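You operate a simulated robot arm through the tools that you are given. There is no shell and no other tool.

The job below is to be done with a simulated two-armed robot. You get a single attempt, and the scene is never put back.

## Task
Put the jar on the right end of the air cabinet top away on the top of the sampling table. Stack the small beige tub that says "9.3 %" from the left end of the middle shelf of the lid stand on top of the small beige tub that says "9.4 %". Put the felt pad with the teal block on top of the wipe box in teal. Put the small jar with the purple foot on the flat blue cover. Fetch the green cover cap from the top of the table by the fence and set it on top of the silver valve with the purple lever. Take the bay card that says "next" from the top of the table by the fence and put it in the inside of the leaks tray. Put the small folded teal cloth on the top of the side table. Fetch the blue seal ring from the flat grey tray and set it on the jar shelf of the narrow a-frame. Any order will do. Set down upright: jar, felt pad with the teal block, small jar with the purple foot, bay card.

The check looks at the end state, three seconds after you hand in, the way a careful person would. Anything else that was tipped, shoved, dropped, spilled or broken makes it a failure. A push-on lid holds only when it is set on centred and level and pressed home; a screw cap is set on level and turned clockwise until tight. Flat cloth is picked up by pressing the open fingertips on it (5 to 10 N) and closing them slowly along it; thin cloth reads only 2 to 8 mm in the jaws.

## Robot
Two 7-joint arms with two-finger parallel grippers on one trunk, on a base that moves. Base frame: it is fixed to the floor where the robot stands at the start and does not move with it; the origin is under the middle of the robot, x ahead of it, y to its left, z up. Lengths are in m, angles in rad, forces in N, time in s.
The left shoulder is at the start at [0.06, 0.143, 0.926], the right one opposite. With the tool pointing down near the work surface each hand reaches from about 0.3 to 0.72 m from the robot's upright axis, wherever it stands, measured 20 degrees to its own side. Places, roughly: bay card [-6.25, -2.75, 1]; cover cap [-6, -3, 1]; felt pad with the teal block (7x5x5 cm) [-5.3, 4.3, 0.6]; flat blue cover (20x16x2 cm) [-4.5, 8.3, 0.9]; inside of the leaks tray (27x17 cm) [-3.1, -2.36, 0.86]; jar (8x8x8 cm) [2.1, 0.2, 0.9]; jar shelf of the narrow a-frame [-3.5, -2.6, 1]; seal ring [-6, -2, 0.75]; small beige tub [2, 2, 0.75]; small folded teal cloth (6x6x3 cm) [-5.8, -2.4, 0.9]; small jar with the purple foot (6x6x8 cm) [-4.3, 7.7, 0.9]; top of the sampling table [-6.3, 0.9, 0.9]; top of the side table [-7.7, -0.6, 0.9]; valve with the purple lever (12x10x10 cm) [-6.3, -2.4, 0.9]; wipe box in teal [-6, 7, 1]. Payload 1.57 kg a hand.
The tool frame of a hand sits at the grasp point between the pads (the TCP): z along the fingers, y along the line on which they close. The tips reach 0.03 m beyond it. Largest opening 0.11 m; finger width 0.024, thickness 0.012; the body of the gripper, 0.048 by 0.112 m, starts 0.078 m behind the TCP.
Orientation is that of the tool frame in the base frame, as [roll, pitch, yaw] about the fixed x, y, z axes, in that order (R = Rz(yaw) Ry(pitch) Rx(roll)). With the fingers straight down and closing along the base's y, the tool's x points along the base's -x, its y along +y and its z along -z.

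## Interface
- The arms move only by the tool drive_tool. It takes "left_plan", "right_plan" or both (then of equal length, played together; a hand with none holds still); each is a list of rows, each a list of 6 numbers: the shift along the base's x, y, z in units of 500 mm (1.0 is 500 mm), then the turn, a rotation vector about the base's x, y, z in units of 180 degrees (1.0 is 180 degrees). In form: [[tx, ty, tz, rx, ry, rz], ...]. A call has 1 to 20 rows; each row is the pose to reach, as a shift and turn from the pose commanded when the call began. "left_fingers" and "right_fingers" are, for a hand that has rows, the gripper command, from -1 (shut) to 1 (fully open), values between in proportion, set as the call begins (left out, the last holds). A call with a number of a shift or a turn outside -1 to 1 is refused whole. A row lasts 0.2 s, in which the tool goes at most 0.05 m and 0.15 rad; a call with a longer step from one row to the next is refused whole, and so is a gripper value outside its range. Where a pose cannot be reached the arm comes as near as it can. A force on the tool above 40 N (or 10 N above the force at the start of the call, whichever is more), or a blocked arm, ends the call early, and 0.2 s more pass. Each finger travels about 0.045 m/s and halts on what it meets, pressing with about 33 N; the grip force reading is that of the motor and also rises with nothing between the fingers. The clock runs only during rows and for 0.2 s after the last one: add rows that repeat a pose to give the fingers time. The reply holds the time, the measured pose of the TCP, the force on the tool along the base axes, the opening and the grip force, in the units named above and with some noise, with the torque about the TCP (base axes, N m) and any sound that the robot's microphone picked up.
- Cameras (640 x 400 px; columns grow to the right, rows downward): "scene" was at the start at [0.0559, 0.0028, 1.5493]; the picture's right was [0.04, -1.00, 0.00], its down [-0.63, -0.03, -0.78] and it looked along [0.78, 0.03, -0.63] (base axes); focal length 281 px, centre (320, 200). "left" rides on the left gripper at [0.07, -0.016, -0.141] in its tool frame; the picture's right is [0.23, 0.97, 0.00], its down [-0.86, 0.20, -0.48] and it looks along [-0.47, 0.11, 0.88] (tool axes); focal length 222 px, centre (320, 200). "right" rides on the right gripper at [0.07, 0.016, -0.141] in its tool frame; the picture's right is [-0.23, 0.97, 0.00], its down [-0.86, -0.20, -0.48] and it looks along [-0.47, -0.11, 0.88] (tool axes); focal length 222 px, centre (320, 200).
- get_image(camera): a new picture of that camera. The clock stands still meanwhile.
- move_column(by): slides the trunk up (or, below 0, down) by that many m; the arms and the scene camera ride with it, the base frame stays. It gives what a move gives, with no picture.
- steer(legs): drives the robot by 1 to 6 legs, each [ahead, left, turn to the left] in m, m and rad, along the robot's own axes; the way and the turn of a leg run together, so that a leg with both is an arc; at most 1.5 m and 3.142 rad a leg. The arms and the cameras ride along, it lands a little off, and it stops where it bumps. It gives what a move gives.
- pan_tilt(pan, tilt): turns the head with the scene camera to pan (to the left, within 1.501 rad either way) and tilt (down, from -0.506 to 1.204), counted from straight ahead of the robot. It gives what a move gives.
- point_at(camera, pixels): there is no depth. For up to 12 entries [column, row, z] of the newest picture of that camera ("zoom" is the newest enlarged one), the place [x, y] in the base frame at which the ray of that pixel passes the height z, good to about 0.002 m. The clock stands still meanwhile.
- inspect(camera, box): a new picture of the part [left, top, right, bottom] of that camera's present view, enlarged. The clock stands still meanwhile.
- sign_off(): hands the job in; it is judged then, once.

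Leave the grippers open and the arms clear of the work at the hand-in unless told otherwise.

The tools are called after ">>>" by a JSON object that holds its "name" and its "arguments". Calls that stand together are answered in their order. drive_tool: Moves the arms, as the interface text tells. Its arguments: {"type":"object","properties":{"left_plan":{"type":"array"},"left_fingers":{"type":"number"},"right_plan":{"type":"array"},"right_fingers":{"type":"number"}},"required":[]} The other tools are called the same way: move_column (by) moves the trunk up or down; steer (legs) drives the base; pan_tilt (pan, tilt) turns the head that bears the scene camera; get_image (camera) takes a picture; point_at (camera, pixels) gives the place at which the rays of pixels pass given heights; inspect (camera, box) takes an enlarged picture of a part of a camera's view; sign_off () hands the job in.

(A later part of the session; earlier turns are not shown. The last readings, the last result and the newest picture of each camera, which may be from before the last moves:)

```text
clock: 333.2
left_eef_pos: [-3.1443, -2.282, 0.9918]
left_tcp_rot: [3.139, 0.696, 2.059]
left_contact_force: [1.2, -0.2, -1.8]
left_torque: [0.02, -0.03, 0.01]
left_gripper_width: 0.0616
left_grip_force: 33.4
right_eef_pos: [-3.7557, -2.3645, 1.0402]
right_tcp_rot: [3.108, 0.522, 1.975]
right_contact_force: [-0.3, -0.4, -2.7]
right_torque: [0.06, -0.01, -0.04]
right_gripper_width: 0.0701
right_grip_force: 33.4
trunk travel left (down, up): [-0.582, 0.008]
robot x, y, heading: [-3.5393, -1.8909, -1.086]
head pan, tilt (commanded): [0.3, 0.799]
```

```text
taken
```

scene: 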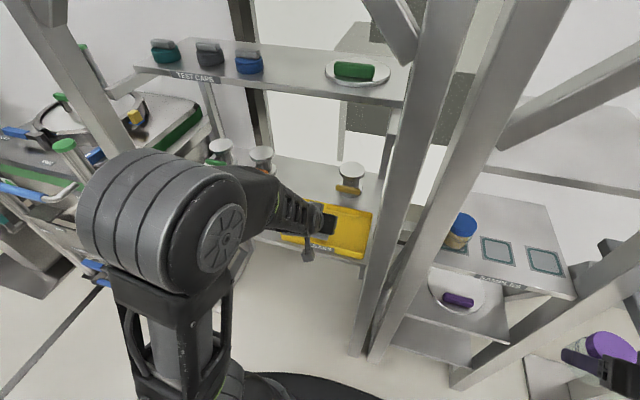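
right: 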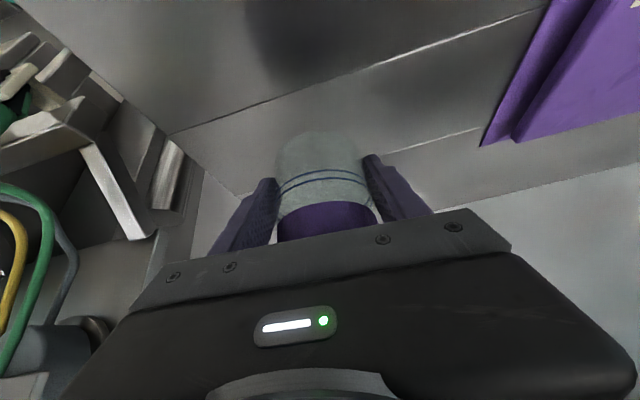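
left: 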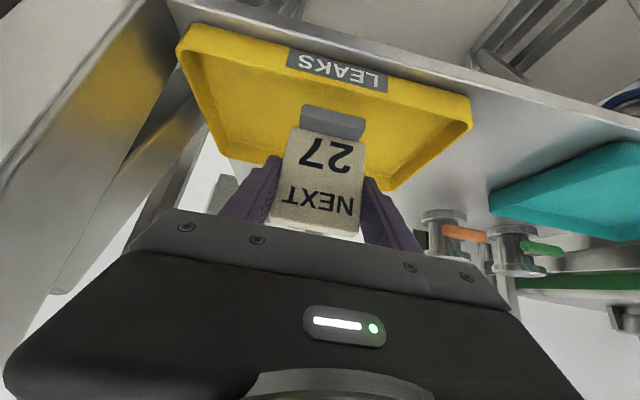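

The card hovers over the tray's front part. I measure the tray rim in the hand picture to centre it.

>>> {"name": "point_at", "arguments": {"camera": "left", "pixels": [[185, 30, 0.885], [470, 100, 0.885], [388, 188, 0.885], [222, 152, 0.885], [205, 55, 0.86], [455, 125, 0.86]]}}

>>> {"name": "inspect", "arguments": {"camera": "scene", "box": [240, 170, 400, 290]}}

```text
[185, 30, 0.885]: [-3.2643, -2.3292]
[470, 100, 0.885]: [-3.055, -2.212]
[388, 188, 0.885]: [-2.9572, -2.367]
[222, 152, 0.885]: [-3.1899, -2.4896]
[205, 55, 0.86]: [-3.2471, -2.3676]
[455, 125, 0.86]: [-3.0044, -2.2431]
```

```text
3.33 times, centred on (320, 230) of scene
```

zoom: 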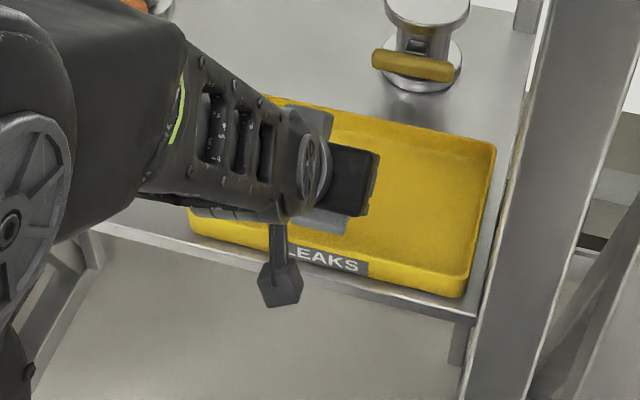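

>>> {"name": "drive_tool", "arguments": {"left_plan": [[0.018, -0.045, 0, 0, 0, 0], [0.036, -0.09, 0, 0, 0, 0], [0.054, -0.136, 0, 0, 0, 0], [0.054, -0.136, -0.04, 0, 0, 0], [0.054, -0.136, -0.08, 0, 0, 0], [0.054, -0.136, -0.11, 0, 0, 0], [0.054, -0.136, -0.11, 0, 0, 0]]}}

>>> {"name": "get_image", "arguments": {"camera": "left"}}

```text
clock: 334.8
left_eef_pos: [-3.1165, -2.354, 0.9389]
left_tcp_rot: [3.139, 0.696, 2.061]
left_contact_force: [0.4, -0.1, -0.6]
left_torque: [0.02, -0.02, 0.01]
left_gripper_width: 0.0613
left_grip_force: 33.3
right_eef_pos: [-3.7556, -2.3641, 1.0399]
right_tcp_rot: [3.105, 0.522, 1.974]
right_contact_force: [0.2, -0.1, -3.2]
right_torque: [0.04, 0.02, 0.01]
right_gripper_width: 0.0698
right_grip_force: 33.5
trunk travel left (down, up): [-0.582, 0.008]
robot x, y, heading: [-3.543, -1.8954, -1.09]
head pan, tilt (commanded): [0.3, 0.799]
```

```text
taken
```

left: 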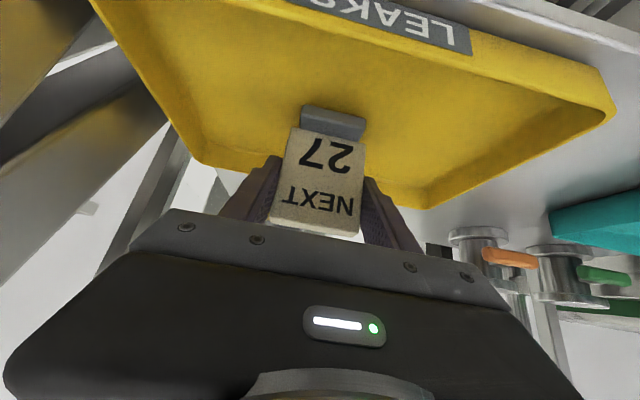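

>>> {"name": "drive_tool", "arguments": {"left_plan": [[0, 0, -0.02, 0, 0, 0], [0, 0, -0.034, 0, 0, 0], [0, 0, -0.042, 0, 0, 0], [0, 0, -0.042, 0, 0, 0]]}}

>>> {"name": "inspect", "arguments": {"camera": "left", "box": [200, 50, 440, 250]}}

```text
clock: 335.8
left_eef_pos: [-3.1156, -2.352, 0.9206]
left_tcp_rot: [3.14, 0.707, 2.06]
left_contact_force: [2.8, -2.0, 31.4]
left_torque: [-0.18, -0.16, -0.03]
left_gripper_width: 0.0616
left_grip_force: 33.0
right_eef_pos: [-3.7564, -2.3637, 1.0402]
right_tcp_rot: [3.107, 0.523, 1.974]
right_contact_force: [0.4, 0.0, -2.8]
right_torque: [0.1, 0.02, -0.02]
right_gripper_width: 0.0701
right_grip_force: 33.2
trunk travel left (down, up): [-0.582, 0.008]
robot x, y, heading: [-3.5428, -1.8939, -1.085]
head pan, tilt (commanded): [0.3, 0.799]
```

```text
2.00 times, centred on (320, 150) of left
```

zoom: 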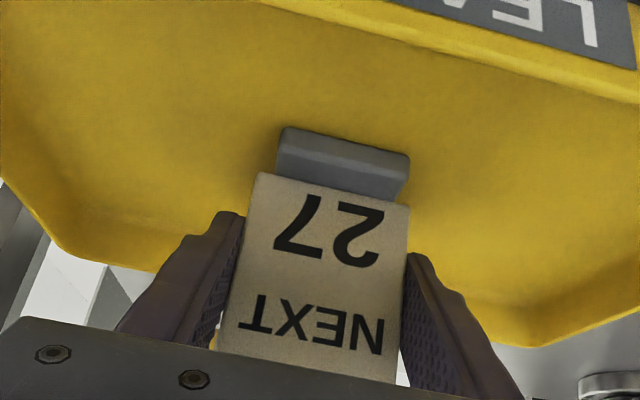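

Contact (31 N): the card stands on the tray floor. I ease up 3–4 mm, then open.

>>> {"name": "drive_tool", "arguments": {"left_plan": [[0, 0, 0.008, 0, 0, 0], [0, 0, 0.008, 0, 0, 0]]}}

```text
clock: 336.4
left_eef_pos: [-3.1181, -2.3505, 0.9199]
left_tcp_rot: [3.139, 0.695, 2.061]
left_contact_force: [1.5, -3.7, 14.1]
left_torque: [-0.61, -0.23, -0.02]
left_gripper_width: 0.0615
left_grip_force: 33.1
right_eef_pos: [-3.7558, -2.3626, 1.0395]
right_tcp_rot: [3.105, 0.521, 1.974]
right_contact_force: [-0.6, 0.7, -3.0]
right_torque: [0.03, 0.04, 0.0]
right_gripper_width: 0.0698
right_grip_force: 32.7
trunk travel left (down, up): [-0.582, 0.008]
robot x, y, heading: [-3.543, -1.8906, -1.09]
head pan, tilt (commanded): [0.3, 0.799]
```

>>> {"name": "drive_tool", "arguments": {"left_plan": [[0, 0, 0.003, 0, 0, 0], [0, 0, 0.003, 0, 0, 0]]}}

>>> {"name": "drive_tool", "arguments": {"left_plan": [[0, 0, 0, 0, 0, 0], [0, 0, 0, 0, 0, 0], [0, 0, 0, 0, 0, 0], [0, 0, 0, 0, 0, 0]], "left_fingers": 0.6}}

>>> {"name": "inspect", "arguments": {"camera": "left", "box": [200, 50, 440, 250]}}

```text
clock: 337.0
left_eef_pos: [-3.1179, -2.3482, 0.92]
left_tcp_rot: [3.139, 0.691, 2.059]
left_contact_force: [-0.4, 0.1, 0.8]
left_torque: [-0.06, 0.07, -0.03]
left_gripper_width: 0.0614
left_grip_force: 32.6
right_eef_pos: [-3.7548, -2.3645, 1.0393]
right_tcp_rot: [3.107, 0.522, 1.973]
right_contact_force: [-0.6, -0.1, -3.7]
right_torque: [0.02, 0.01, -0.01]
right_gripper_width: 0.0698
right_grip_force: 33.5
trunk travel left (down, up): [-0.582, 0.008]
robot x, y, heading: [-3.5405, -1.8922, -1.09]
head pan, tilt (commanded): [0.3, 0.799]
```

```text
clock: 338.0
left_eef_pos: [-3.1165, -2.3505, 0.9225]
left_tcp_rot: [3.14, 0.696, 2.058]
left_contact_force: [-0.6, 0.1, -0.4]
left_torque: [-0.03, 0.0, 0.01]
left_gripper_width: 0.0882
left_grip_force: 0.0
right_eef_pos: [-3.7558, -2.3642, 1.039]
right_tcp_rot: [3.106, 0.521, 1.975]
right_contact_force: [1.0, -0.1, -2.8]
right_torque: [0.06, 0.04, -0.01]
right_gripper_width: 0.0699
right_grip_force: 33.7
trunk travel left (down, up): [-0.582, 0.008]
robot x, y, heading: [-3.5437, -1.8937, -1.094]
head pan, tilt (commanded): [0.3, 0.799]
```

```text
2.00 times, centred on (320, 150) of left
```

zoom: 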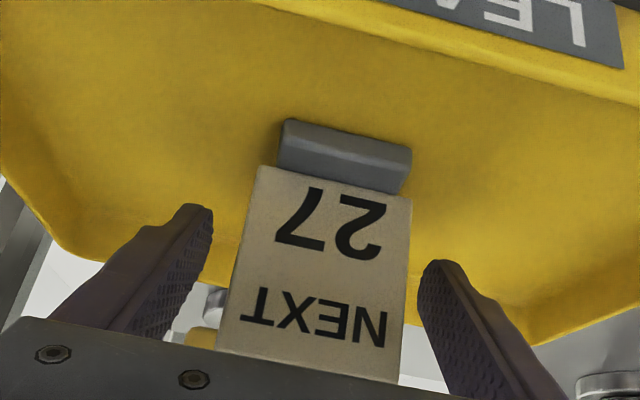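

The NEXT card stands in the tray. I withdraw up and back, then check.

>>> {"name": "drive_tool", "arguments": {"left_plan": [[-0.015, 0.027, 0.04, 0, 0, 0], [-0.03, 0.054, 0.08, 0, 0, 0], [-0.045, 0.082, 0.12, 0, 0, 0], [-0.06, 0.109, 0.15, 0, 0, 0], [-0.074, 0.136, 0.184, 0, 0, 0], [-0.105, 0.19, 0.2, 0, 0, 0]]}}

>>> {"name": "get_image", "arguments": {"camera": "left"}}

>>> {"name": "inspect", "arguments": {"camera": "scene", "box": [240, 170, 480, 320]}}

```text
clock: 339.4
left_eef_pos: [-3.1703, -2.2521, 1.0259]
left_tcp_rot: [3.14, 0.697, 2.062]
left_contact_force: [0.1, 0.2, 0.6]
left_torque: [0.0, 0.02, 0.02]
left_gripper_width: 0.088
left_grip_force: 0.1
right_eef_pos: [-3.7569, -2.3635, 1.041]
right_tcp_rot: [3.105, 0.524, 1.975]
right_contact_force: [0.3, -0.1, -2.0]
right_torque: [0.02, 0.03, -0.04]
right_gripper_width: 0.0698
right_grip_force: 33.0
trunk travel left (down, up): [-0.582, 0.008]
robot x, y, heading: [-3.5415, -1.8922, -1.092]
head pan, tilt (commanded): [0.3, 0.799]
```

```text
taken
```

left: 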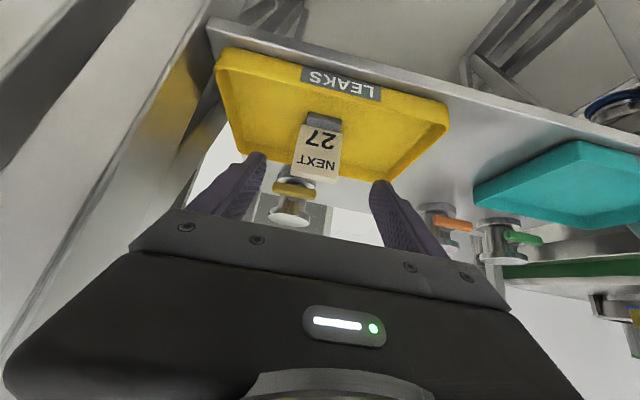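

```text
2.67 times, centred on (360, 245) of scene
```

zoom: 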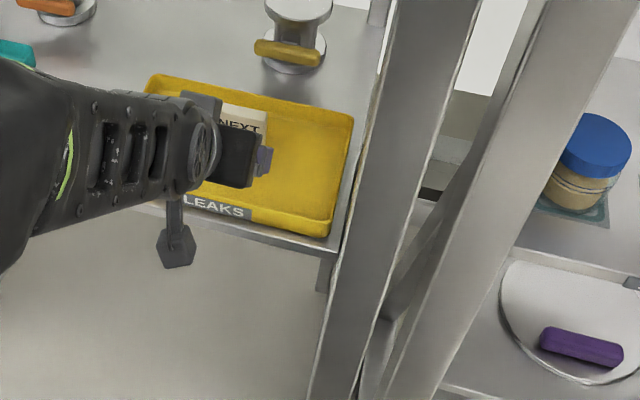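

Card delivered. Next the blue ring. I back off 0.3 m, turn right to face the fence table, and drive ahead 1.5 m.

>>> {"name": "steer", "arguments": {"legs": [[-0.3, 0, 0.018], [0, 0, -1.571], [1.4, 0, 0]]}}

>>> {"name": "pan_tilt", "arguments": {"pan": 0.0, "tilt": 0.6}}

>>> {"name": "get_image", "arguments": {"camera": "scene"}}

```text
clock: 351.9
left_eef_pos: [-5.3225, -2.5885, 1.0244]
left_tcp_rot: [3.14, 0.696, 0.429]
left_contact_force: [-0.1, -0.3, -0.6]
left_torque: [-0.01, 0.0, -0.01]
left_gripper_width: 0.088
left_grip_force: 0.0
right_eef_pos: [-5.399, -1.9991, 1.0394]
right_tcp_rot: [3.106, 0.521, 0.343]
right_contact_force: [-0.4, -0.8, -3.0]
right_torque: [0.05, -0.02, 0.0]
right_gripper_width: 0.0697
right_grip_force: 32.6
trunk travel left (down, up): [-0.582, 0.008]
robot x, y, heading: [-4.94, -2.2384, -2.715]
head pan, tilt (commanded): [0.3, 0.799]
```

```text
clock: 352.7
left_eef_pos: [-5.3224, -2.589, 1.0241]
left_tcp_rot: [3.141, 0.696, 0.431]
left_contact_force: [-0.6, 0.1, 0.1]
left_torque: [-0.01, -0.03, 0.0]
left_gripper_width: 0.0878
left_grip_force: 0.0
right_eef_pos: [-5.3992, -1.9988, 1.04]
right_tcp_rot: [3.106, 0.522, 0.344]
right_contact_force: [-0.5, 0.4, -3.3]
right_torque: [0.0, -0.02, -0.01]
right_gripper_width: 0.07
right_grip_force: 33.0
trunk travel left (down, up): [-0.582, 0.008]
robot x, y, heading: [-4.943, -2.2369, -2.716]
head pan, tilt (commanded): [0.0, 0.6]
```

```text
taken
```

scene: 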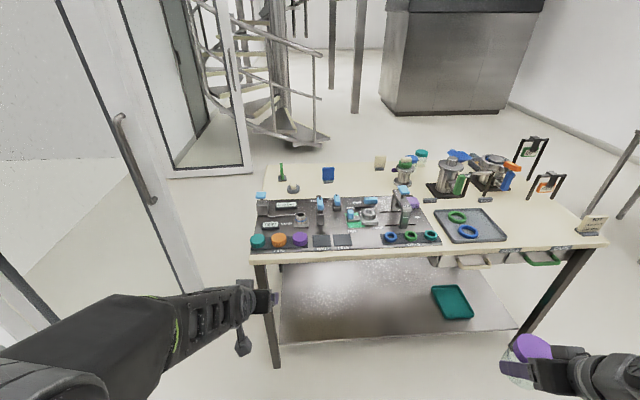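

I raise the left hand 8 cm, square up, go 0.2 m ahead and slide right 0.8 m to stand in front of the grey tray.

>>> {"name": "drive_tool", "arguments": {"left_plan": [[0, 0, 0.08, 0, 0, 0], [0, 0, 0.16, 0, 0, 0], [0, 0, 0.16, 0, 0, 0]]}}

>>> {"name": "steer", "arguments": {"legs": [[0, 0, 0.07], [0.22, 0, 0], [0, -0.78, 0]]}}

>>> {"name": "pan_tilt", "arguments": {"pan": 0.1, "tilt": 0.8}}

>>> {"name": "get_image", "arguments": {"camera": "scene"}}

```text
clock: 353.5
left_eef_pos: [-5.3225, -2.5872, 1.106]
left_tcp_rot: [3.14, 0.696, 0.431]
left_contact_force: [-0.4, 0.1, -0.5]
left_torque: [0.01, 0.03, 0.03]
left_gripper_width: 0.0882
left_grip_force: 0.0
right_eef_pos: [-5.3995, -1.9982, 1.0383]
right_tcp_rot: [3.105, 0.521, 0.343]
right_contact_force: [0.7, 0.2, -3.6]
right_torque: [0.04, -0.04, -0.01]
right_gripper_width: 0.0698
right_grip_force: 33.0
trunk travel left (down, up): [-0.582, 0.008]
robot x, y, heading: [-4.9382, -2.2405, -2.714]
head pan, tilt (commanded): [0.0, 0.6]
```

```text
clock: 359.4
left_eef_pos: [-5.8572, -2.031, 1.1056]
left_tcp_rot: [3.14, 0.697, 0.516]
left_contact_force: [-0.3, -0.6, -0.7]
left_torque: [-0.01, -0.02, -0.01]
left_gripper_width: 0.088
left_grip_force: 0.1
right_eef_pos: [-5.9845, -1.4504, 1.0391]
right_tcp_rot: [3.105, 0.523, 0.429]
right_contact_force: [-0.3, 0.0, -3.3]
right_torque: [-0.01, -0.02, 0.02]
right_gripper_width: 0.0699
right_grip_force: 32.5
trunk travel left (down, up): [-0.582, 0.008]
robot x, y, heading: [-5.5076, -1.6516, -2.635]
head pan, tilt (commanded): [0.0, 0.6]
```

```text
clock: 360.2
left_eef_pos: [-5.8576, -2.0327, 1.1058]
left_tcp_rot: [3.14, 0.696, 0.516]
left_contact_force: [0.8, 0.6, -0.1]
left_torque: [0.0, 0.03, 0.0]
left_gripper_width: 0.088
left_grip_force: 0.0
right_eef_pos: [-5.9849, -1.451, 1.0399]
right_tcp_rot: [3.106, 0.523, 0.43]
right_contact_force: [-0.5, -0.5, -2.0]
right_torque: [0.05, -0.07, -0.01]
right_gripper_width: 0.0698
right_grip_force: 32.6
trunk travel left (down, up): [-0.582, 0.008]
robot x, y, heading: [-5.5064, -1.6536, -2.631]
head pan, tilt (commanded): [0.099, 0.799]
```

```text
taken
```

scene: 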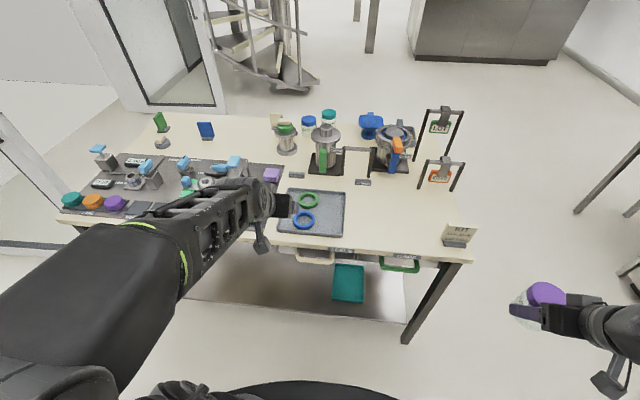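

The blue ring is at (303,219) in the grey tray. I zoom and measure it.

>>> {"name": "inspect", "arguments": {"camera": "scene", "box": [260, 170, 370, 260]}}

>>> {"name": "get_image", "arguments": {"camera": "left"}}

```text
4.44 times, centred on (315, 215) of scene
```

zoom: 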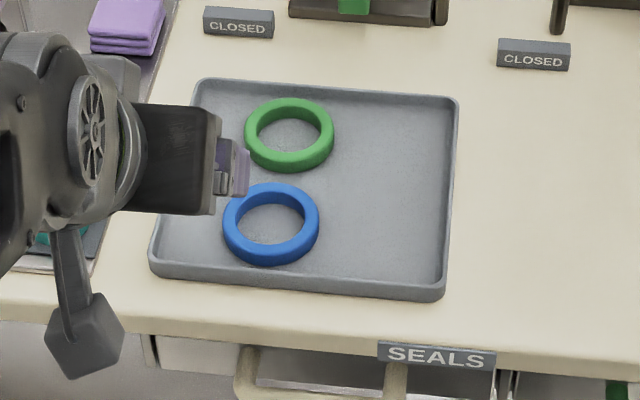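

```text
taken
```

left: 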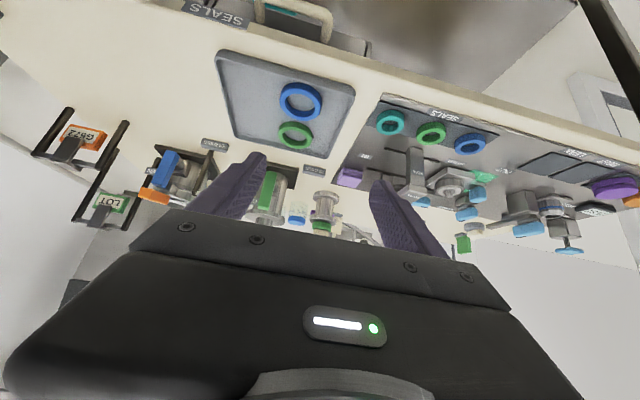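

>>> {"name": "point_at", "arguments": {"camera": "zoom", "pixels": [[271, 222, 0.882], [222, 222, 0.88], [320, 222, 0.88], [271, 183, 0.88], [271, 266, 0.87], [289, 133, 0.882], [155, 262, 0.87], [445, 290, 0.87], [271, 222, 0.87]]}}

>>> {"name": "point_at", "arguments": {"camera": "left", "pixels": [[301, 101, 0.88], [280, 101, 0.88], [322, 101, 0.88], [301, 101, 0.87], [296, 134, 0.88]]}}

```text
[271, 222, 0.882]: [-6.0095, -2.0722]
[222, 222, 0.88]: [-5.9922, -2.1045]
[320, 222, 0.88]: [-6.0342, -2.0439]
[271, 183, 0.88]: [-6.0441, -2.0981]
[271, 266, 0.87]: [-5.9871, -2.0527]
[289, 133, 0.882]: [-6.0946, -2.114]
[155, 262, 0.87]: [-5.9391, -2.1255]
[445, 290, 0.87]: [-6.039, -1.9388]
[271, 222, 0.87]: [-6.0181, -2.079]
```

```text
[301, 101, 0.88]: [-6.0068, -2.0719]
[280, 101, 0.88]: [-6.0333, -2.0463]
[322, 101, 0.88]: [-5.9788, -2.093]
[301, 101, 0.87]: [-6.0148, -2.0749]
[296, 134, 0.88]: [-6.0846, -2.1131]
```

Ring centre (−6.0085,−2.072), Ø7.4 cm. I open to 0.10 m and go to a pre-grasp.

>>> {"name": "drive_tool", "arguments": {"left_plan": [[-0.031, 0, -0.051, 0, 0, 0], [-0.062, 0, -0.102, 0, 0, 0], [-0.093, 0.001, -0.153, 0, 0, 0], [-0.124, 0.001, -0.204, 0, 0, 0], [-0.155, 0.001, -0.254, 0, 0, -0.006], [-0.155, 0.001, -0.254, 0, 0, -0.006]], "left_fingers": 0.82}}

>>> {"name": "get_image", "arguments": {"camera": "left"}}

```text
clock: 361.6
left_eef_pos: [-5.9358, -2.0302, 0.977]
left_tcp_rot: [3.139, 0.698, 0.498]
left_contact_force: [0.3, -0.3, -1.0]
left_torque: [0.05, 0.01, 0.0]
left_gripper_width: 0.1003
left_grip_force: 0.0
right_eef_pos: [-5.9837, -1.4516, 1.0394]
right_tcp_rot: [3.106, 0.523, 0.429]
right_contact_force: [0.4, 0.2, -3.3]
right_torque: [0.01, 0.0, -0.01]
right_gripper_width: 0.0699
right_grip_force: 32.8
trunk travel left (down, up): [-0.582, 0.008]
robot x, y, heading: [-5.5055, -1.6543, -2.63]
head pan, tilt (commanded): [0.099, 0.799]
```

```text
taken
```

left: 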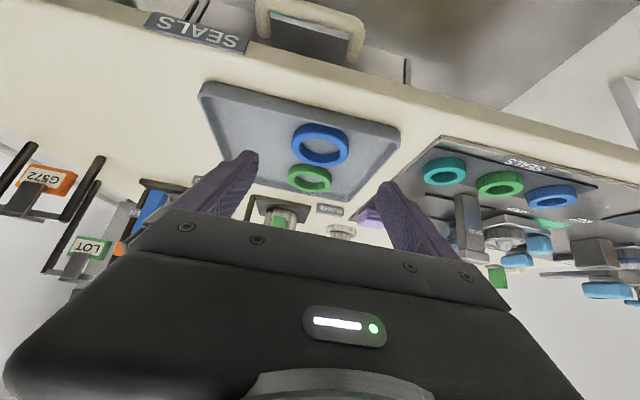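

>>> {"name": "drive_tool", "arguments": {"left_plan": [[-0.022, -0.013, -0.03, 0, 0, 0], [-0.044, -0.026, -0.06, 0, 0, 0], [-0.067, -0.039, -0.09, 0, 0, 0], [-0.089, -0.052, -0.12, 0, 0, 0], [-0.111, -0.065, -0.15, 0, 0, 0], [-0.111, -0.065, -0.15, 0, 0, 0]]}}

>>> {"name": "inspect", "arguments": {"camera": "left", "box": [200, 90, 440, 230]}}

```text
clock: 363.0
left_eef_pos: [-5.9903, -2.0638, 0.9027]
left_tcp_rot: [3.139, 0.697, 0.496]
left_contact_force: [0.8, -0.3, -0.2]
left_torque: [0.0, -0.04, 0.02]
left_gripper_width: 0.1
left_grip_force: 0.0
right_eef_pos: [-5.9847, -1.4513, 1.0388]
right_tcp_rot: [3.107, 0.522, 0.429]
right_contact_force: [-0.2, -0.3, -2.3]
right_torque: [0.03, 0.0, 0.0]
right_gripper_width: 0.0698
right_grip_force: 32.7
trunk travel left (down, up): [-0.582, 0.008]
robot x, y, heading: [-5.507, -1.6516, -2.632]
head pan, tilt (commanded): [0.099, 0.799]
```

```text
2.67 times, centred on (320, 160) of left
```

zoom: 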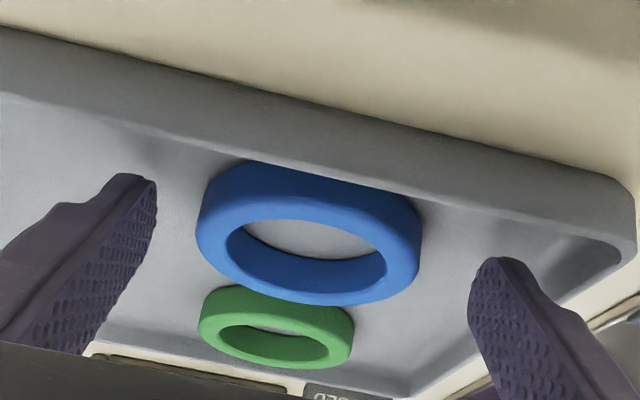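

Aligned with the ring. I close.

>>> {"name": "drive_tool", "arguments": {"left_plan": [[0, 0, -0.002, 0, 0, 0], [0, 0, -0.002, 0, 0, 0], [0, 0, -0.002, 0, 0, 0], [0, 0, -0.002, 0, 0, 0], [0, 0, -0.002, 0, 0, 0], [0, 0, -0.002, 0, 0, 0]], "left_fingers": -1}}

>>> {"name": "inspect", "arguments": {"camera": "left", "box": [200, 90, 440, 230]}}

```text
clock: 364.4
left_eef_pos: [-5.9914, -2.0639, 0.9026]
left_tcp_rot: [3.14, 0.695, 0.497]
left_contact_force: [-1.3, 0.2, 0.9]
left_torque: [-0.02, 0.04, -0.07]
left_gripper_width: 0.0618
left_grip_force: 33.0
right_eef_pos: [-5.9844, -1.4516, 1.0391]
right_tcp_rot: [3.107, 0.523, 0.429]
right_contact_force: [-0.6, -0.7, -2.6]
right_torque: [0.03, -0.06, 0.03]
right_gripper_width: 0.07
right_grip_force: 32.7
trunk travel left (down, up): [-0.582, 0.008]
robot x, y, heading: [-5.5074, -1.6508, -2.633]
head pan, tilt (commanded): [0.099, 0.799]
```

```text
2.67 times, centred on (320, 160) of left
```

zoom: 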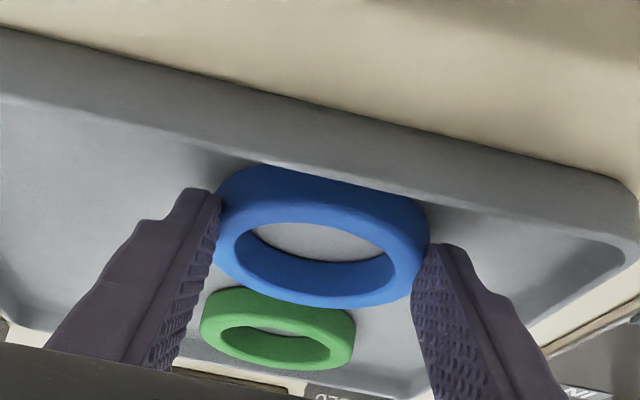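

Gripped (6.2 cm). I lift 17 cm.

>>> {"name": "drive_tool", "arguments": {"left_plan": [[0, 0, 0.04, 0, 0, 0], [0, 0, 0.1, 0, 0, 0], [0, 0, 0.18, 0, 0, 0], [0, 0, 0.26, 0, 0, 0], [0, 0, 0.34, 0, 0, 0], [0, 0, 0.34, 0, 0, 0]]}}

>>> {"name": "get_image", "arguments": {"camera": "left"}}

>>> {"name": "get_image", "arguments": {"camera": "scene"}}

```text
clock: 365.8
left_eef_pos: [-5.9906, -2.0673, 1.0726]
left_tcp_rot: [3.141, 0.696, 0.498]
left_contact_force: [0.8, 0.6, 0.6]
left_torque: [-0.02, 0.01, -0.01]
left_gripper_width: 0.062
left_grip_force: 32.8
right_eef_pos: [-5.9842, -1.4511, 1.0395]
right_tcp_rot: [3.107, 0.522, 0.429]
right_contact_force: [0.7, -0.6, -3.3]
right_torque: [0.04, -0.05, 0.01]
right_gripper_width: 0.0696
right_grip_force: 33.2
trunk travel left (down, up): [-0.582, 0.008]
robot x, y, heading: [-5.5069, -1.6516, -2.636]
head pan, tilt (commanded): [0.099, 0.799]
```

```text
taken
```

left: 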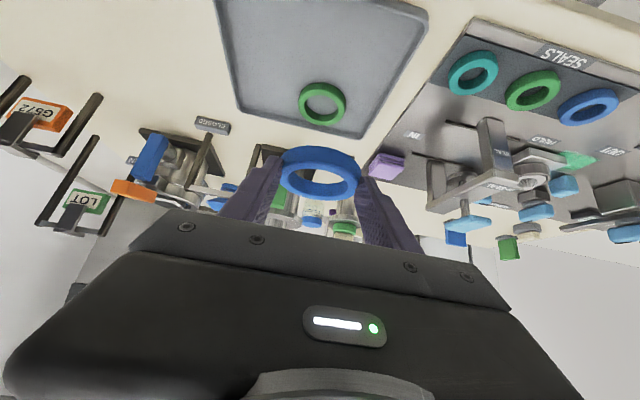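

```text
taken
```

scene: 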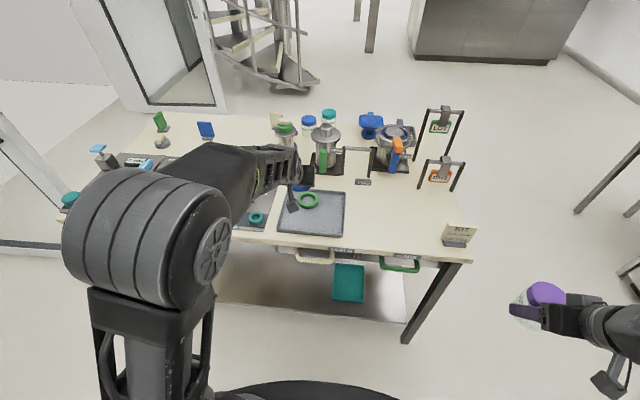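

The ring is held and the green one stays. I pull the hand back 15 cm, slide left 0.85 m, reverse 1.28 m, then turn left to face the A-frames.

>>> {"name": "drive_tool", "arguments": {"left_plan": [[0.066, 0.036, 0, 0, 0, 0], [0.132, 0.072, 0, 0, 0, 0], [0.198, 0.107, 0, 0, 0, 0], [0.264, 0.143, 0, 0, 0, 0]]}}

>>> {"name": "steer", "arguments": {"legs": [[0, 0.85, -0.01], [-1.28, 0, 0], [0, 0, 1.571]]}}

>>> {"name": "pan_tilt", "arguments": {"pan": 0.0, "tilt": 0.6}}

>>> {"name": "get_image", "arguments": {"camera": "scene"}}

```text
clock: 366.8
left_eef_pos: [-5.8584, -1.9904, 1.0719]
left_tcp_rot: [-3.141, 0.697, 0.5]
left_contact_force: [0.4, 0.9, -0.3]
left_torque: [-0.04, 0.03, -0.02]
left_gripper_width: 0.0621
left_grip_force: 33.1
right_eef_pos: [-5.9841, -1.4513, 1.0392]
right_tcp_rot: [3.106, 0.523, 0.43]
right_contact_force: [0.3, 0.9, -2.8]
right_torque: [0.0, -0.02, 0.01]
right_gripper_width: 0.0698
right_grip_force: 33.0
trunk travel left (down, up): [-0.582, 0.008]
robot x, y, heading: [-5.5044, -1.6516, -2.628]
head pan, tilt (commanded): [0.099, 0.799]
```

```text
clock: 381.1
left_eef_pos: [-3.6506, -2.0302, 1.0701]
left_tcp_rot: [3.14, 0.695, 2.141]
left_contact_force: [0.5, 0.6, -0.7]
left_torque: [-0.03, 0.04, 0.0]
left_gripper_width: 0.0621
left_grip_force: 33.4
right_eef_pos: [-4.1786, -2.1937, 1.039]
right_tcp_rot: [3.106, 0.522, 2.073]
right_contact_force: [-0.1, 1.3, -2.8]
right_torque: [0.04, 0.03, 0.0]
right_gripper_width: 0.0698
right_grip_force: 32.9
trunk travel left (down, up): [-0.582, 0.008]
robot x, y, heading: [-4.0109, -1.7001, -0.992]
head pan, tilt (commanded): [0.099, 0.799]
```

```text
clock: 381.8
left_eef_pos: [-3.6495, -2.0295, 1.0713]
left_tcp_rot: [3.14, 0.696, 2.14]
left_contact_force: [0.4, 0.0, -0.1]
left_torque: [-0.01, 0.03, 0.01]
left_gripper_width: 0.0619
left_grip_force: 32.9
right_eef_pos: [-4.1798, -2.193, 1.0393]
right_tcp_rot: [3.108, 0.523, 2.074]
right_contact_force: [-0.6, 0.7, -2.9]
right_torque: [0.06, 0.05, 0.03]
right_gripper_width: 0.0697
right_grip_force: 32.8
trunk travel left (down, up): [-0.582, 0.008]
robot x, y, heading: [-4.0106, -1.703, -0.986]
head pan, tilt (commanded): [0.0, 0.6]
```

```text
taken
```

scene: 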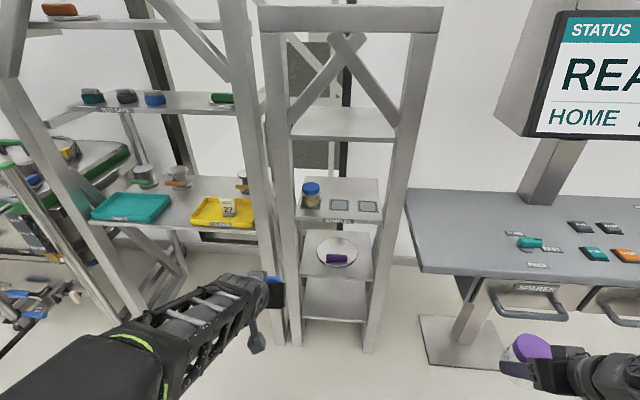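

The NEXT card stands in the LEAKS tray. The narrow A-frame has a SAMPLES shelf with a jar at (312,190). I square up and zoom in.

>>> {"name": "steer", "arguments": {"legs": [[0, 0, -0.085]]}}

>>> {"name": "pan_tilt", "arguments": {"pan": 0.0, "tilt": 0.6}}

>>> {"name": "inspect", "arguments": {"camera": "scene", "box": [200, 60, 420, 360]}}

>>> {"name": "get_image", "arguments": {"camera": "scene"}}

```text
clock: 382.7
left_eef_pos: [-3.6798, -2.06, 1.0702]
left_tcp_rot: [3.139, 0.697, 2.055]
left_contact_force: [-0.4, -1.0, 0.7]
left_torque: [0.01, 0.03, 0.0]
left_gripper_width: 0.0621
left_grip_force: 33.2
right_eef_pos: [-4.2216, -2.1762, 1.0402]
right_tcp_rot: [3.107, 0.523, 1.986]
right_contact_force: [1.0, -0.3, -2.8]
right_torque: [-0.02, 0.0, -0.01]
right_gripper_width: 0.0697
right_grip_force: 32.7
trunk travel left (down, up): [-0.582, 0.008]
robot x, y, heading: [-4.0123, -1.6978, -1.076]
head pan, tilt (commanded): [0.0, 0.6]
```

```text
clock: 383.3
left_eef_pos: [-3.6794, -2.0611, 1.0704]
left_tcp_rot: [3.141, 0.696, 2.053]
left_contact_force: [-0.5, -0.4, 0.2]
left_torque: [0.03, -0.02, -0.02]
left_gripper_width: 0.0621
left_grip_force: 33.3
right_eef_pos: [-4.2203, -2.1775, 1.0393]
right_tcp_rot: [3.107, 0.521, 1.986]
right_contact_force: [0.2, -0.5, -2.9]
right_torque: [0.04, 0.01, -0.03]
right_gripper_width: 0.0699
right_grip_force: 32.9
trunk travel left (down, up): [-0.582, 0.008]
robot x, y, heading: [-4.0124, -1.698, -1.071]
head pan, tilt (commanded): [0.0, 0.6]
```

```text
1.33 times, centred on (310, 210) of scene
```

zoom: 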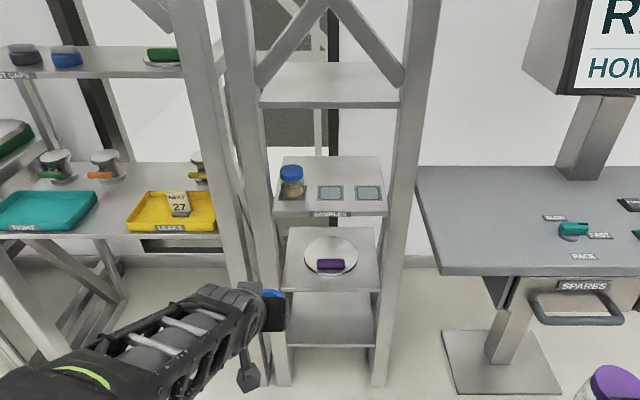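

```text
taken
```

scene: 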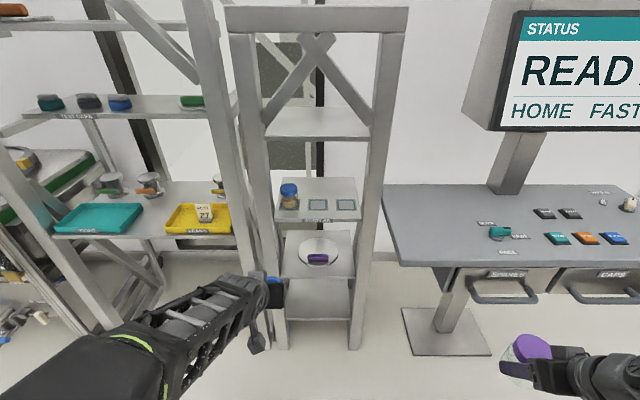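

SAMPLES shelf ≈0.94 m high, the shelf above ≈1.27. I measure free spots on it.

>>> {"name": "inspect", "arguments": {"camera": "scene", "box": [250, 160, 390, 250]}}

```text
4.44 times, centred on (320, 205) of scene
```

zoom: 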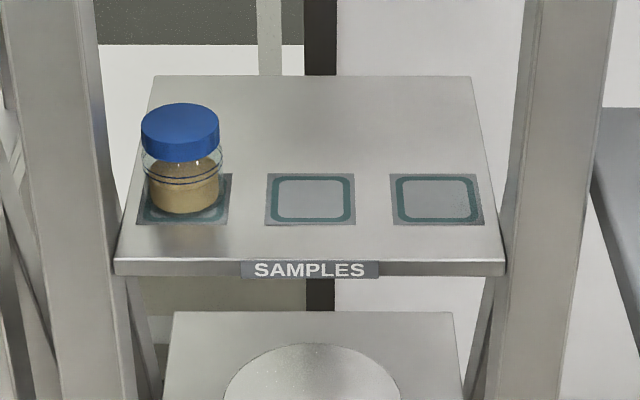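

>>> {"name": "point_at", "arguments": {"camera": "zoom", "pixels": [[115, 260, 0.945], [505, 262, 0.945], [155, 76, 0.945], [473, 77, 0.945], [310, 198, 0.945], [437, 198, 0.945], [372, 175, 0.945], [185, 212, 0.945], [120, 300, 0.85], [555, 380, 0.9], [95, 380, 0.9]]}}

```text
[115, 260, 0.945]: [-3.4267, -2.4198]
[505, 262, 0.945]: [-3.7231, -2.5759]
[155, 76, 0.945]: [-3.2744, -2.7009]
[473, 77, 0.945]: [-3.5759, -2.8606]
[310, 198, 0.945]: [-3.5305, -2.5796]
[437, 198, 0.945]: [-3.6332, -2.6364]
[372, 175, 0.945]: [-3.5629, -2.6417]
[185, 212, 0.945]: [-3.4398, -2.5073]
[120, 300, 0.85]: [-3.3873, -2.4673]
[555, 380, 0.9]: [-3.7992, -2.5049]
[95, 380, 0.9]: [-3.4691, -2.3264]
```

>>> {"name": "point_at", "arguments": {"camera": "scene", "pixels": [[405, 266, 0.93], [388, 186, 0.95], [455, 300, 0.85], [405, 266, 0.9]]}}

```text
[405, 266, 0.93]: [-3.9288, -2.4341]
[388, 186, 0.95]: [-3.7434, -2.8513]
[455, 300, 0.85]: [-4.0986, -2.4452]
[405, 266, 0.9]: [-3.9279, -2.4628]
```

I raise the jar hand 6 cm (console corner on that side) and shift the ring hand 17 cm right to line up with the shelf opening.

>>> {"name": "drive_tool", "arguments": {"left_plan": [[-0.06, -0.032, 0, 0, 0, 0], [-0.12, -0.065, 0, 0, 0, 0], [-0.18, -0.097, 0, 0, 0, 0], [-0.24, -0.13, 0, 0, 0, 0.002], [-0.299, -0.162, 0, 0, 0, 0.004], [-0.299, -0.162, 0, 0, 0, 0.004]], "right_plan": [[0, 0, 0.024, 0, 0, 0], [0, 0, 0.048, 0, 0, 0], [0, 0, 0.072, 0, 0, 0], [0, 0, 0.096, 0, 0, 0], [0, 0, 0.12, 0, 0, 0], [0, 0, 0.12, 0, 0, 0]]}}

>>> {"name": "get_image", "arguments": {"camera": "scene"}}

```text
clock: 384.7
left_eef_pos: [-3.832, -2.1433, 1.0789]
left_tcp_rot: [-3.069, 0.678, 2.119]
left_contact_force: [-0.6, 0.3, -0.4]
left_torque: [0.06, 0.02, 0.01]
left_gripper_width: 0.0621
left_grip_force: 33.0
right_eef_pos: [-4.2191, -2.1784, 1.0991]
right_tcp_rot: [3.106, 0.522, 1.987]
right_contact_force: [-0.2, -0.2, -2.7]
right_torque: [0.06, 0.03, -0.01]
right_gripper_width: 0.0701
right_grip_force: 33.6
trunk travel left (down, up): [-0.582, 0.008]
robot x, y, heading: [-4.0159, -1.7013, -1.076]
head pan, tilt (commanded): [0.0, 0.6]
```

```text
taken
```

scene: 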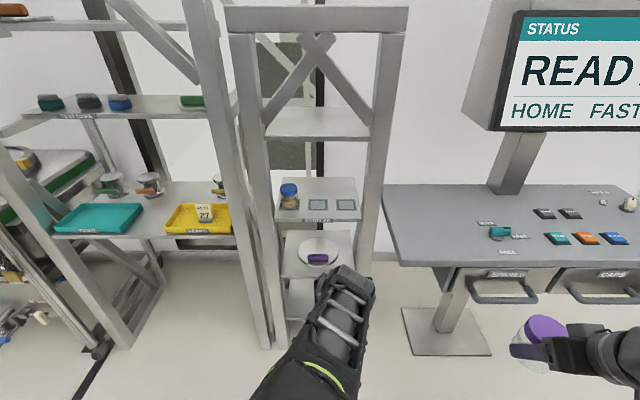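

The hand is a bit skewed at its inner limit; I extend it 10 cm forward and level it, then drive the base forward 0.36 m.

>>> {"name": "drive_tool", "arguments": {"left_plan": [[0.032, -0.059, 0, 0.0011, -0.0062, -0.0005], [0.064, -0.117, 0, 0.0023, -0.0125, -0.001], [0.095, -0.176, 0, 0.0034, -0.0187, -0.0015], [0.095, -0.176, 0, 0.0034, -0.0187, -0.0015]]}}

>>> {"name": "steer", "arguments": {"legs": [[0.34, 0, 0]]}}

>>> {"name": "get_image", "arguments": {"camera": "scene"}}

>>> {"name": "get_image", "arguments": {"camera": "left"}}

```text
clock: 385.7
left_eef_pos: [-3.7822, -2.228, 1.0711]
left_tcp_rot: [3.065, 0.715, 2.013]
left_contact_force: [-0.2, 0.8, -0.9]
left_torque: [0.01, -0.01, 0.0]
left_gripper_width: 0.0617
left_grip_force: 33.0
right_eef_pos: [-4.2183, -2.1773, 1.0999]
right_tcp_rot: [3.108, 0.523, 1.987]
right_contact_force: [0.5, -0.5, -1.7]
right_torque: [0.02, 0.02, -0.03]
right_gripper_width: 0.07
right_grip_force: 33.5
trunk travel left (down, up): [-0.582, 0.008]
robot x, y, heading: [-4.0131, -1.7038, -1.08]
head pan, tilt (commanded): [0.0, 0.6]
```

```text
clock: 387.9
left_eef_pos: [-3.6216, -2.5294, 1.0714]
left_tcp_rot: [3.065, 0.711, 2.009]
left_contact_force: [-0.4, 0.1, -0.4]
left_torque: [0.06, 0.02, 0.0]
left_gripper_width: 0.062
left_grip_force: 33.5
right_eef_pos: [-4.059, -2.4778, 1.0999]
right_tcp_rot: [3.107, 0.519, 1.983]
right_contact_force: [-0.4, 0.0, -3.3]
right_torque: [0.03, 0.05, -0.03]
right_gripper_width: 0.0697
right_grip_force: 32.7
trunk travel left (down, up): [-0.582, 0.008]
robot x, y, heading: [-3.854, -2.0019, -1.074]
head pan, tilt (commanded): [0.0, 0.6]
```

```text
taken
```

scene: 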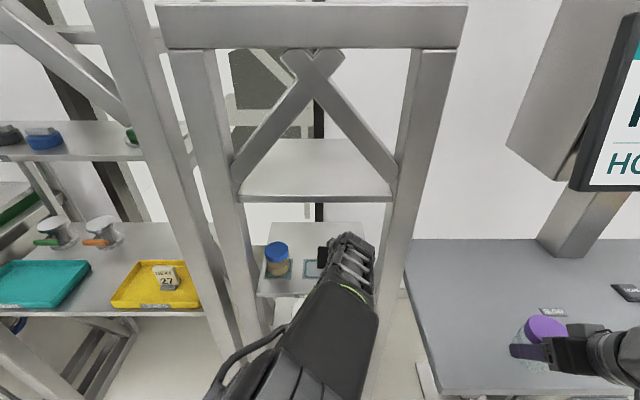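

```text
taken
```

left: 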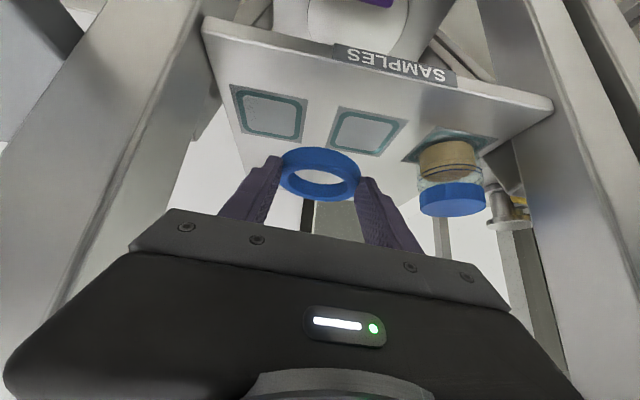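

The ring is inside the opening, over the shelf. I undo the over-correction in tilt, move 8.5 cm deeper, and lower to about 2 cm above the shelf.

>>> {"name": "drive_tool", "arguments": {"left_plan": [[0.02, -0.037, 0, -0.0009, 0.0047, 0.0004], [0.04, -0.075, 0, -0.0017, 0.0094, 0.0008], [0.06, -0.112, 0, -0.0026, 0.014, 0.0011], [0.079, -0.15, 0, -0.0034, 0.0187, 0.0015], [0.079, -0.15, -0.05, -0.0034, 0.0187, 0.0015], [0.079, -0.15, -0.1, -0.0034, 0.0187, 0.0015], [0.079, -0.15, -0.14, -0.0034, 0.0187, 0.0015], [0.079, -0.15, -0.14, -0.0034, 0.0187, 0.0015]]}}

>>> {"name": "get_image", "arguments": {"camera": "left"}}

>>> {"name": "inspect", "arguments": {"camera": "scene", "box": [230, 180, 420, 330]}}

```text
clock: 389.7
left_eef_pos: [-3.5837, -2.6012, 1.0017]
left_tcp_rot: [3.139, 0.697, 2.065]
left_contact_force: [-0.7, -0.8, -0.6]
left_torque: [0.01, 0.01, -0.01]
left_gripper_width: 0.0618
left_grip_force: 32.7
right_eef_pos: [-4.0589, -2.4756, 1.1005]
right_tcp_rot: [3.106, 0.522, 1.982]
right_contact_force: [-0.2, 0.4, -3.0]
right_torque: [0.03, 0.04, 0.0]
right_gripper_width: 0.0699
right_grip_force: 32.8
trunk travel left (down, up): [-0.582, 0.008]
robot x, y, heading: [-3.8545, -2.0009, -1.083]
head pan, tilt (commanded): [0.0, 0.6]
```

```text
taken
```

left: 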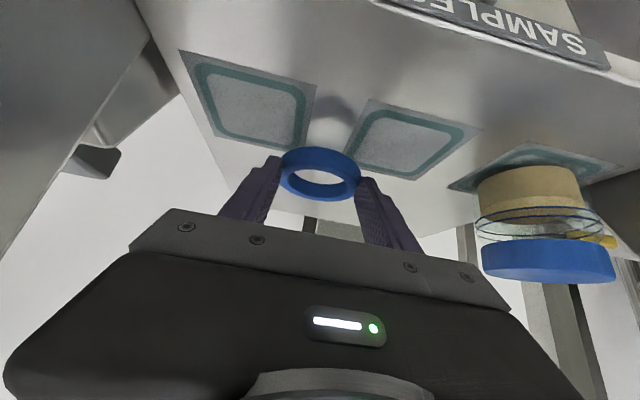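

```text
2.67 times, centred on (325, 255) of scene
```

zoom: 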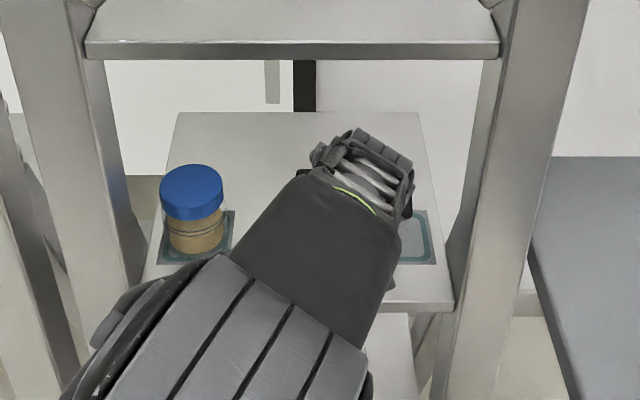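

Ring is above the strip between the two empty pads, well away from the jar. I lower slowly to contact.

>>> {"name": "drive_tool", "arguments": {"left_plan": [[0, 0, -0.015, 0, 0, 0], [0, 0, -0.03, 0, 0, 0], [0, 0, -0.038, 0, 0, 0], [0, 0, -0.038, 0, 0, 0]]}}

```text
clock: 390.7
left_eef_pos: [-3.5834, -2.6013, 0.9849]
left_tcp_rot: [-3.14, 0.703, 2.063]
left_contact_force: [-0.7, 1.0, 15.1]
left_torque: [0.02, -0.11, 0.01]
left_gripper_width: 0.0621
left_grip_force: 32.7
right_eef_pos: [-4.0608, -2.4765, 1.0995]
right_tcp_rot: [3.107, 0.522, 1.983]
right_contact_force: [0.1, -0.3, -3.1]
right_torque: [0.05, 0.01, -0.01]
right_gripper_width: 0.0697
right_grip_force: 32.5
trunk travel left (down, up): [-0.582, 0.008]
robot x, y, heading: [-3.8548, -2.0021, -1.083]
head pan, tilt (commanded): [0.0, 0.6]
```

Contact at 15 N. I open the fingers partway and check.

>>> {"name": "drive_tool", "arguments": {"left_plan": [[0, 0, 0.002, 0, 0, 0], [0, 0, 0.002, 0, 0, 0], [0, 0, 0.002, 0, 0, 0], [0, 0, 0.002, 0, 0, 0]], "left_fingers": 0.6}}

>>> {"name": "get_image", "arguments": {"camera": "left"}}

```text
clock: 391.7
left_eef_pos: [-3.5824, -2.6024, 0.9834]
left_tcp_rot: [3.14, 0.696, 2.063]
left_contact_force: [-0.7, 0.5, 0.4]
left_torque: [0.0, 0.01, 0.0]
left_gripper_width: 0.0878
left_grip_force: 0.2
right_eef_pos: [-4.0589, -2.477, 1.1001]
right_tcp_rot: [3.108, 0.521, 1.982]
right_contact_force: [-0.8, -0.2, -2.1]
right_torque: [0.01, -0.01, -0.01]
right_gripper_width: 0.0698
right_grip_force: 32.6
trunk travel left (down, up): [-0.582, 0.008]
robot x, y, heading: [-3.852, -1.9992, -1.076]
head pan, tilt (commanded): [0.0, 0.6]
```

```text
taken
```

left: 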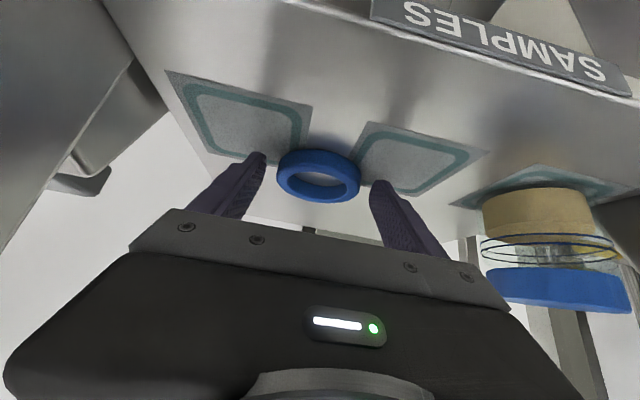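

Ring is on the jar shelf. I withdraw up/back and out of the frame, then back the base away.

>>> {"name": "drive_tool", "arguments": {"left_plan": [[-0.015, 0.028, 0.038, 0, 0, 0], [-0.03, 0.056, 0.076, 0, 0, 0], [-0.046, 0.085, 0.115, 0, 0, 0], [-0.061, 0.113, 0.153, 0, 0, 0], [-0.085, 0.157, 0.153, 0, 0, 0], [-0.109, 0.201, 0.153, 0, 0, 0]]}}

>>> {"name": "steer", "arguments": {"legs": [[-0.35, 0, 0.005]]}}

>>> {"name": "inspect", "arguments": {"camera": "scene", "box": [150, 120, 430, 320]}}

```text
clock: 393.1
left_eef_pos: [-3.638, -2.5038, 1.0617]
left_tcp_rot: [3.139, 0.697, 2.063]
left_contact_force: [-0.3, 0.5, -0.2]
left_torque: [-0.01, -0.02, -0.01]
left_gripper_width: 0.0881
left_grip_force: 0.0
right_eef_pos: [-4.0592, -2.4762, 1.0999]
right_tcp_rot: [3.105, 0.522, 1.984]
right_contact_force: [-0.9, 1.1, -3.7]
right_torque: [0.05, 0.04, 0.01]
right_gripper_width: 0.0698
right_grip_force: 32.9
trunk travel left (down, up): [-0.582, 0.008]
robot x, y, heading: [-3.8553, -1.9991, -1.08]
head pan, tilt (commanded): [0.0, 0.6]
```

```text
clock: 395.3
left_eef_pos: [-3.7988, -2.201, 1.0613]
left_tcp_rot: [3.139, 0.697, 2.066]
left_contact_force: [-0.9, 0.0, -0.2]
left_torque: [-0.01, -0.02, 0.03]
left_gripper_width: 0.0879
left_grip_force: 0.0
right_eef_pos: [-4.2203, -2.1749, 1.0998]
right_tcp_rot: [3.108, 0.522, 1.985]
right_contact_force: [-0.6, 0.5, -2.9]
right_torque: [0.04, -0.03, 0.04]
right_gripper_width: 0.0701
right_grip_force: 33.4
trunk travel left (down, up): [-0.582, 0.008]
robot x, y, heading: [-4.013, -1.7037, -1.08]
head pan, tilt (commanded): [0.0, 0.6]
```

```text
2.00 times, centred on (290, 220) of scene
```

zoom: 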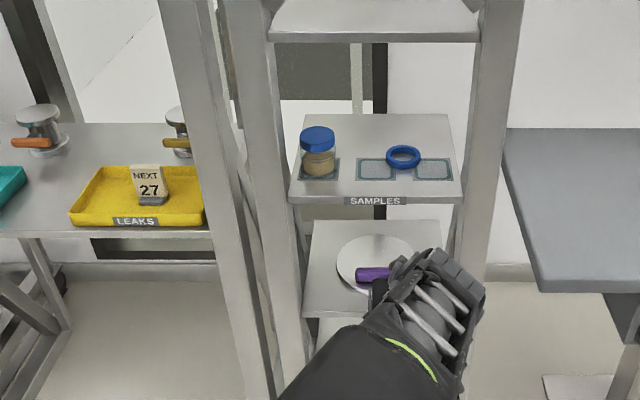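

Ring and card are both in place. Next, the other side of the hall. I move forward 0.1, turn left to face up the corridor, and drive.

>>> {"name": "steer", "arguments": {"legs": [[0.11, 0, 0], [0, 0, 1.577], [1.4, 0.12, 0]]}}

>>> {"name": "pan_tilt", "arguments": {"pan": 0.0, "tilt": 0.5}}

>>> {"name": "get_image", "arguments": {"camera": "scene"}}

```text
clock: 407.0
left_eef_pos: [-2.3462, -0.755, 1.0611]
left_tcp_rot: [3.14, 0.695, -2.614]
left_contact_force: [0.2, 0.1, -0.6]
left_torque: [0.01, -0.03, -0.02]
left_gripper_width: 0.0879
left_grip_force: 0.0
right_eef_pos: [-2.3576, -1.1776, 1.1006]
right_tcp_rot: [3.107, 0.52, -2.693]
right_contact_force: [0.1, -0.2, -2.6]
right_torque: [-0.01, 0.03, 0.0]
right_gripper_width: 0.0697
right_grip_force: 33.0
trunk travel left (down, up): [-0.582, 0.008]
robot x, y, heading: [-2.8437, -0.9867, 0.53]
head pan, tilt (commanded): [0.0, 0.6]
```

```text
clock: 407.7
left_eef_pos: [-2.3471, -0.7556, 1.0603]
left_tcp_rot: [3.14, 0.696, -2.611]
left_contact_force: [-0.2, 0.5, 0.5]
left_torque: [0.02, 0.02, 0.01]
left_gripper_width: 0.0879
left_grip_force: 0.0
right_eef_pos: [-2.3591, -1.1784, 1.1002]
right_tcp_rot: [3.106, 0.52, -2.693]
right_contact_force: [0.3, 0.3, -2.2]
right_torque: [0.01, 0.06, -0.03]
right_gripper_width: 0.07
right_grip_force: 33.0
trunk travel left (down, up): [-0.582, 0.008]
robot x, y, heading: [-2.84, -0.9893, 0.527]
head pan, tilt (commanded): [0.0, 0.499]
```

```text
taken
```

scene: 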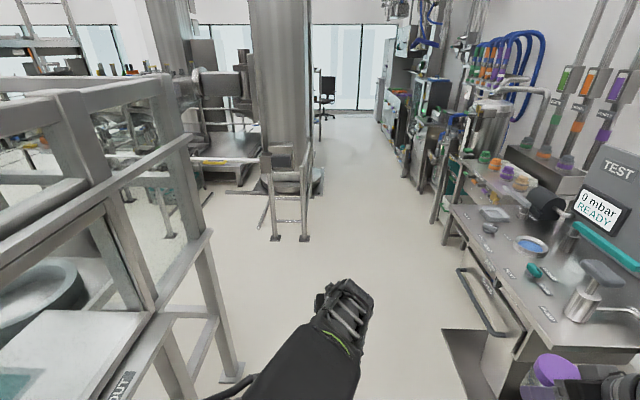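

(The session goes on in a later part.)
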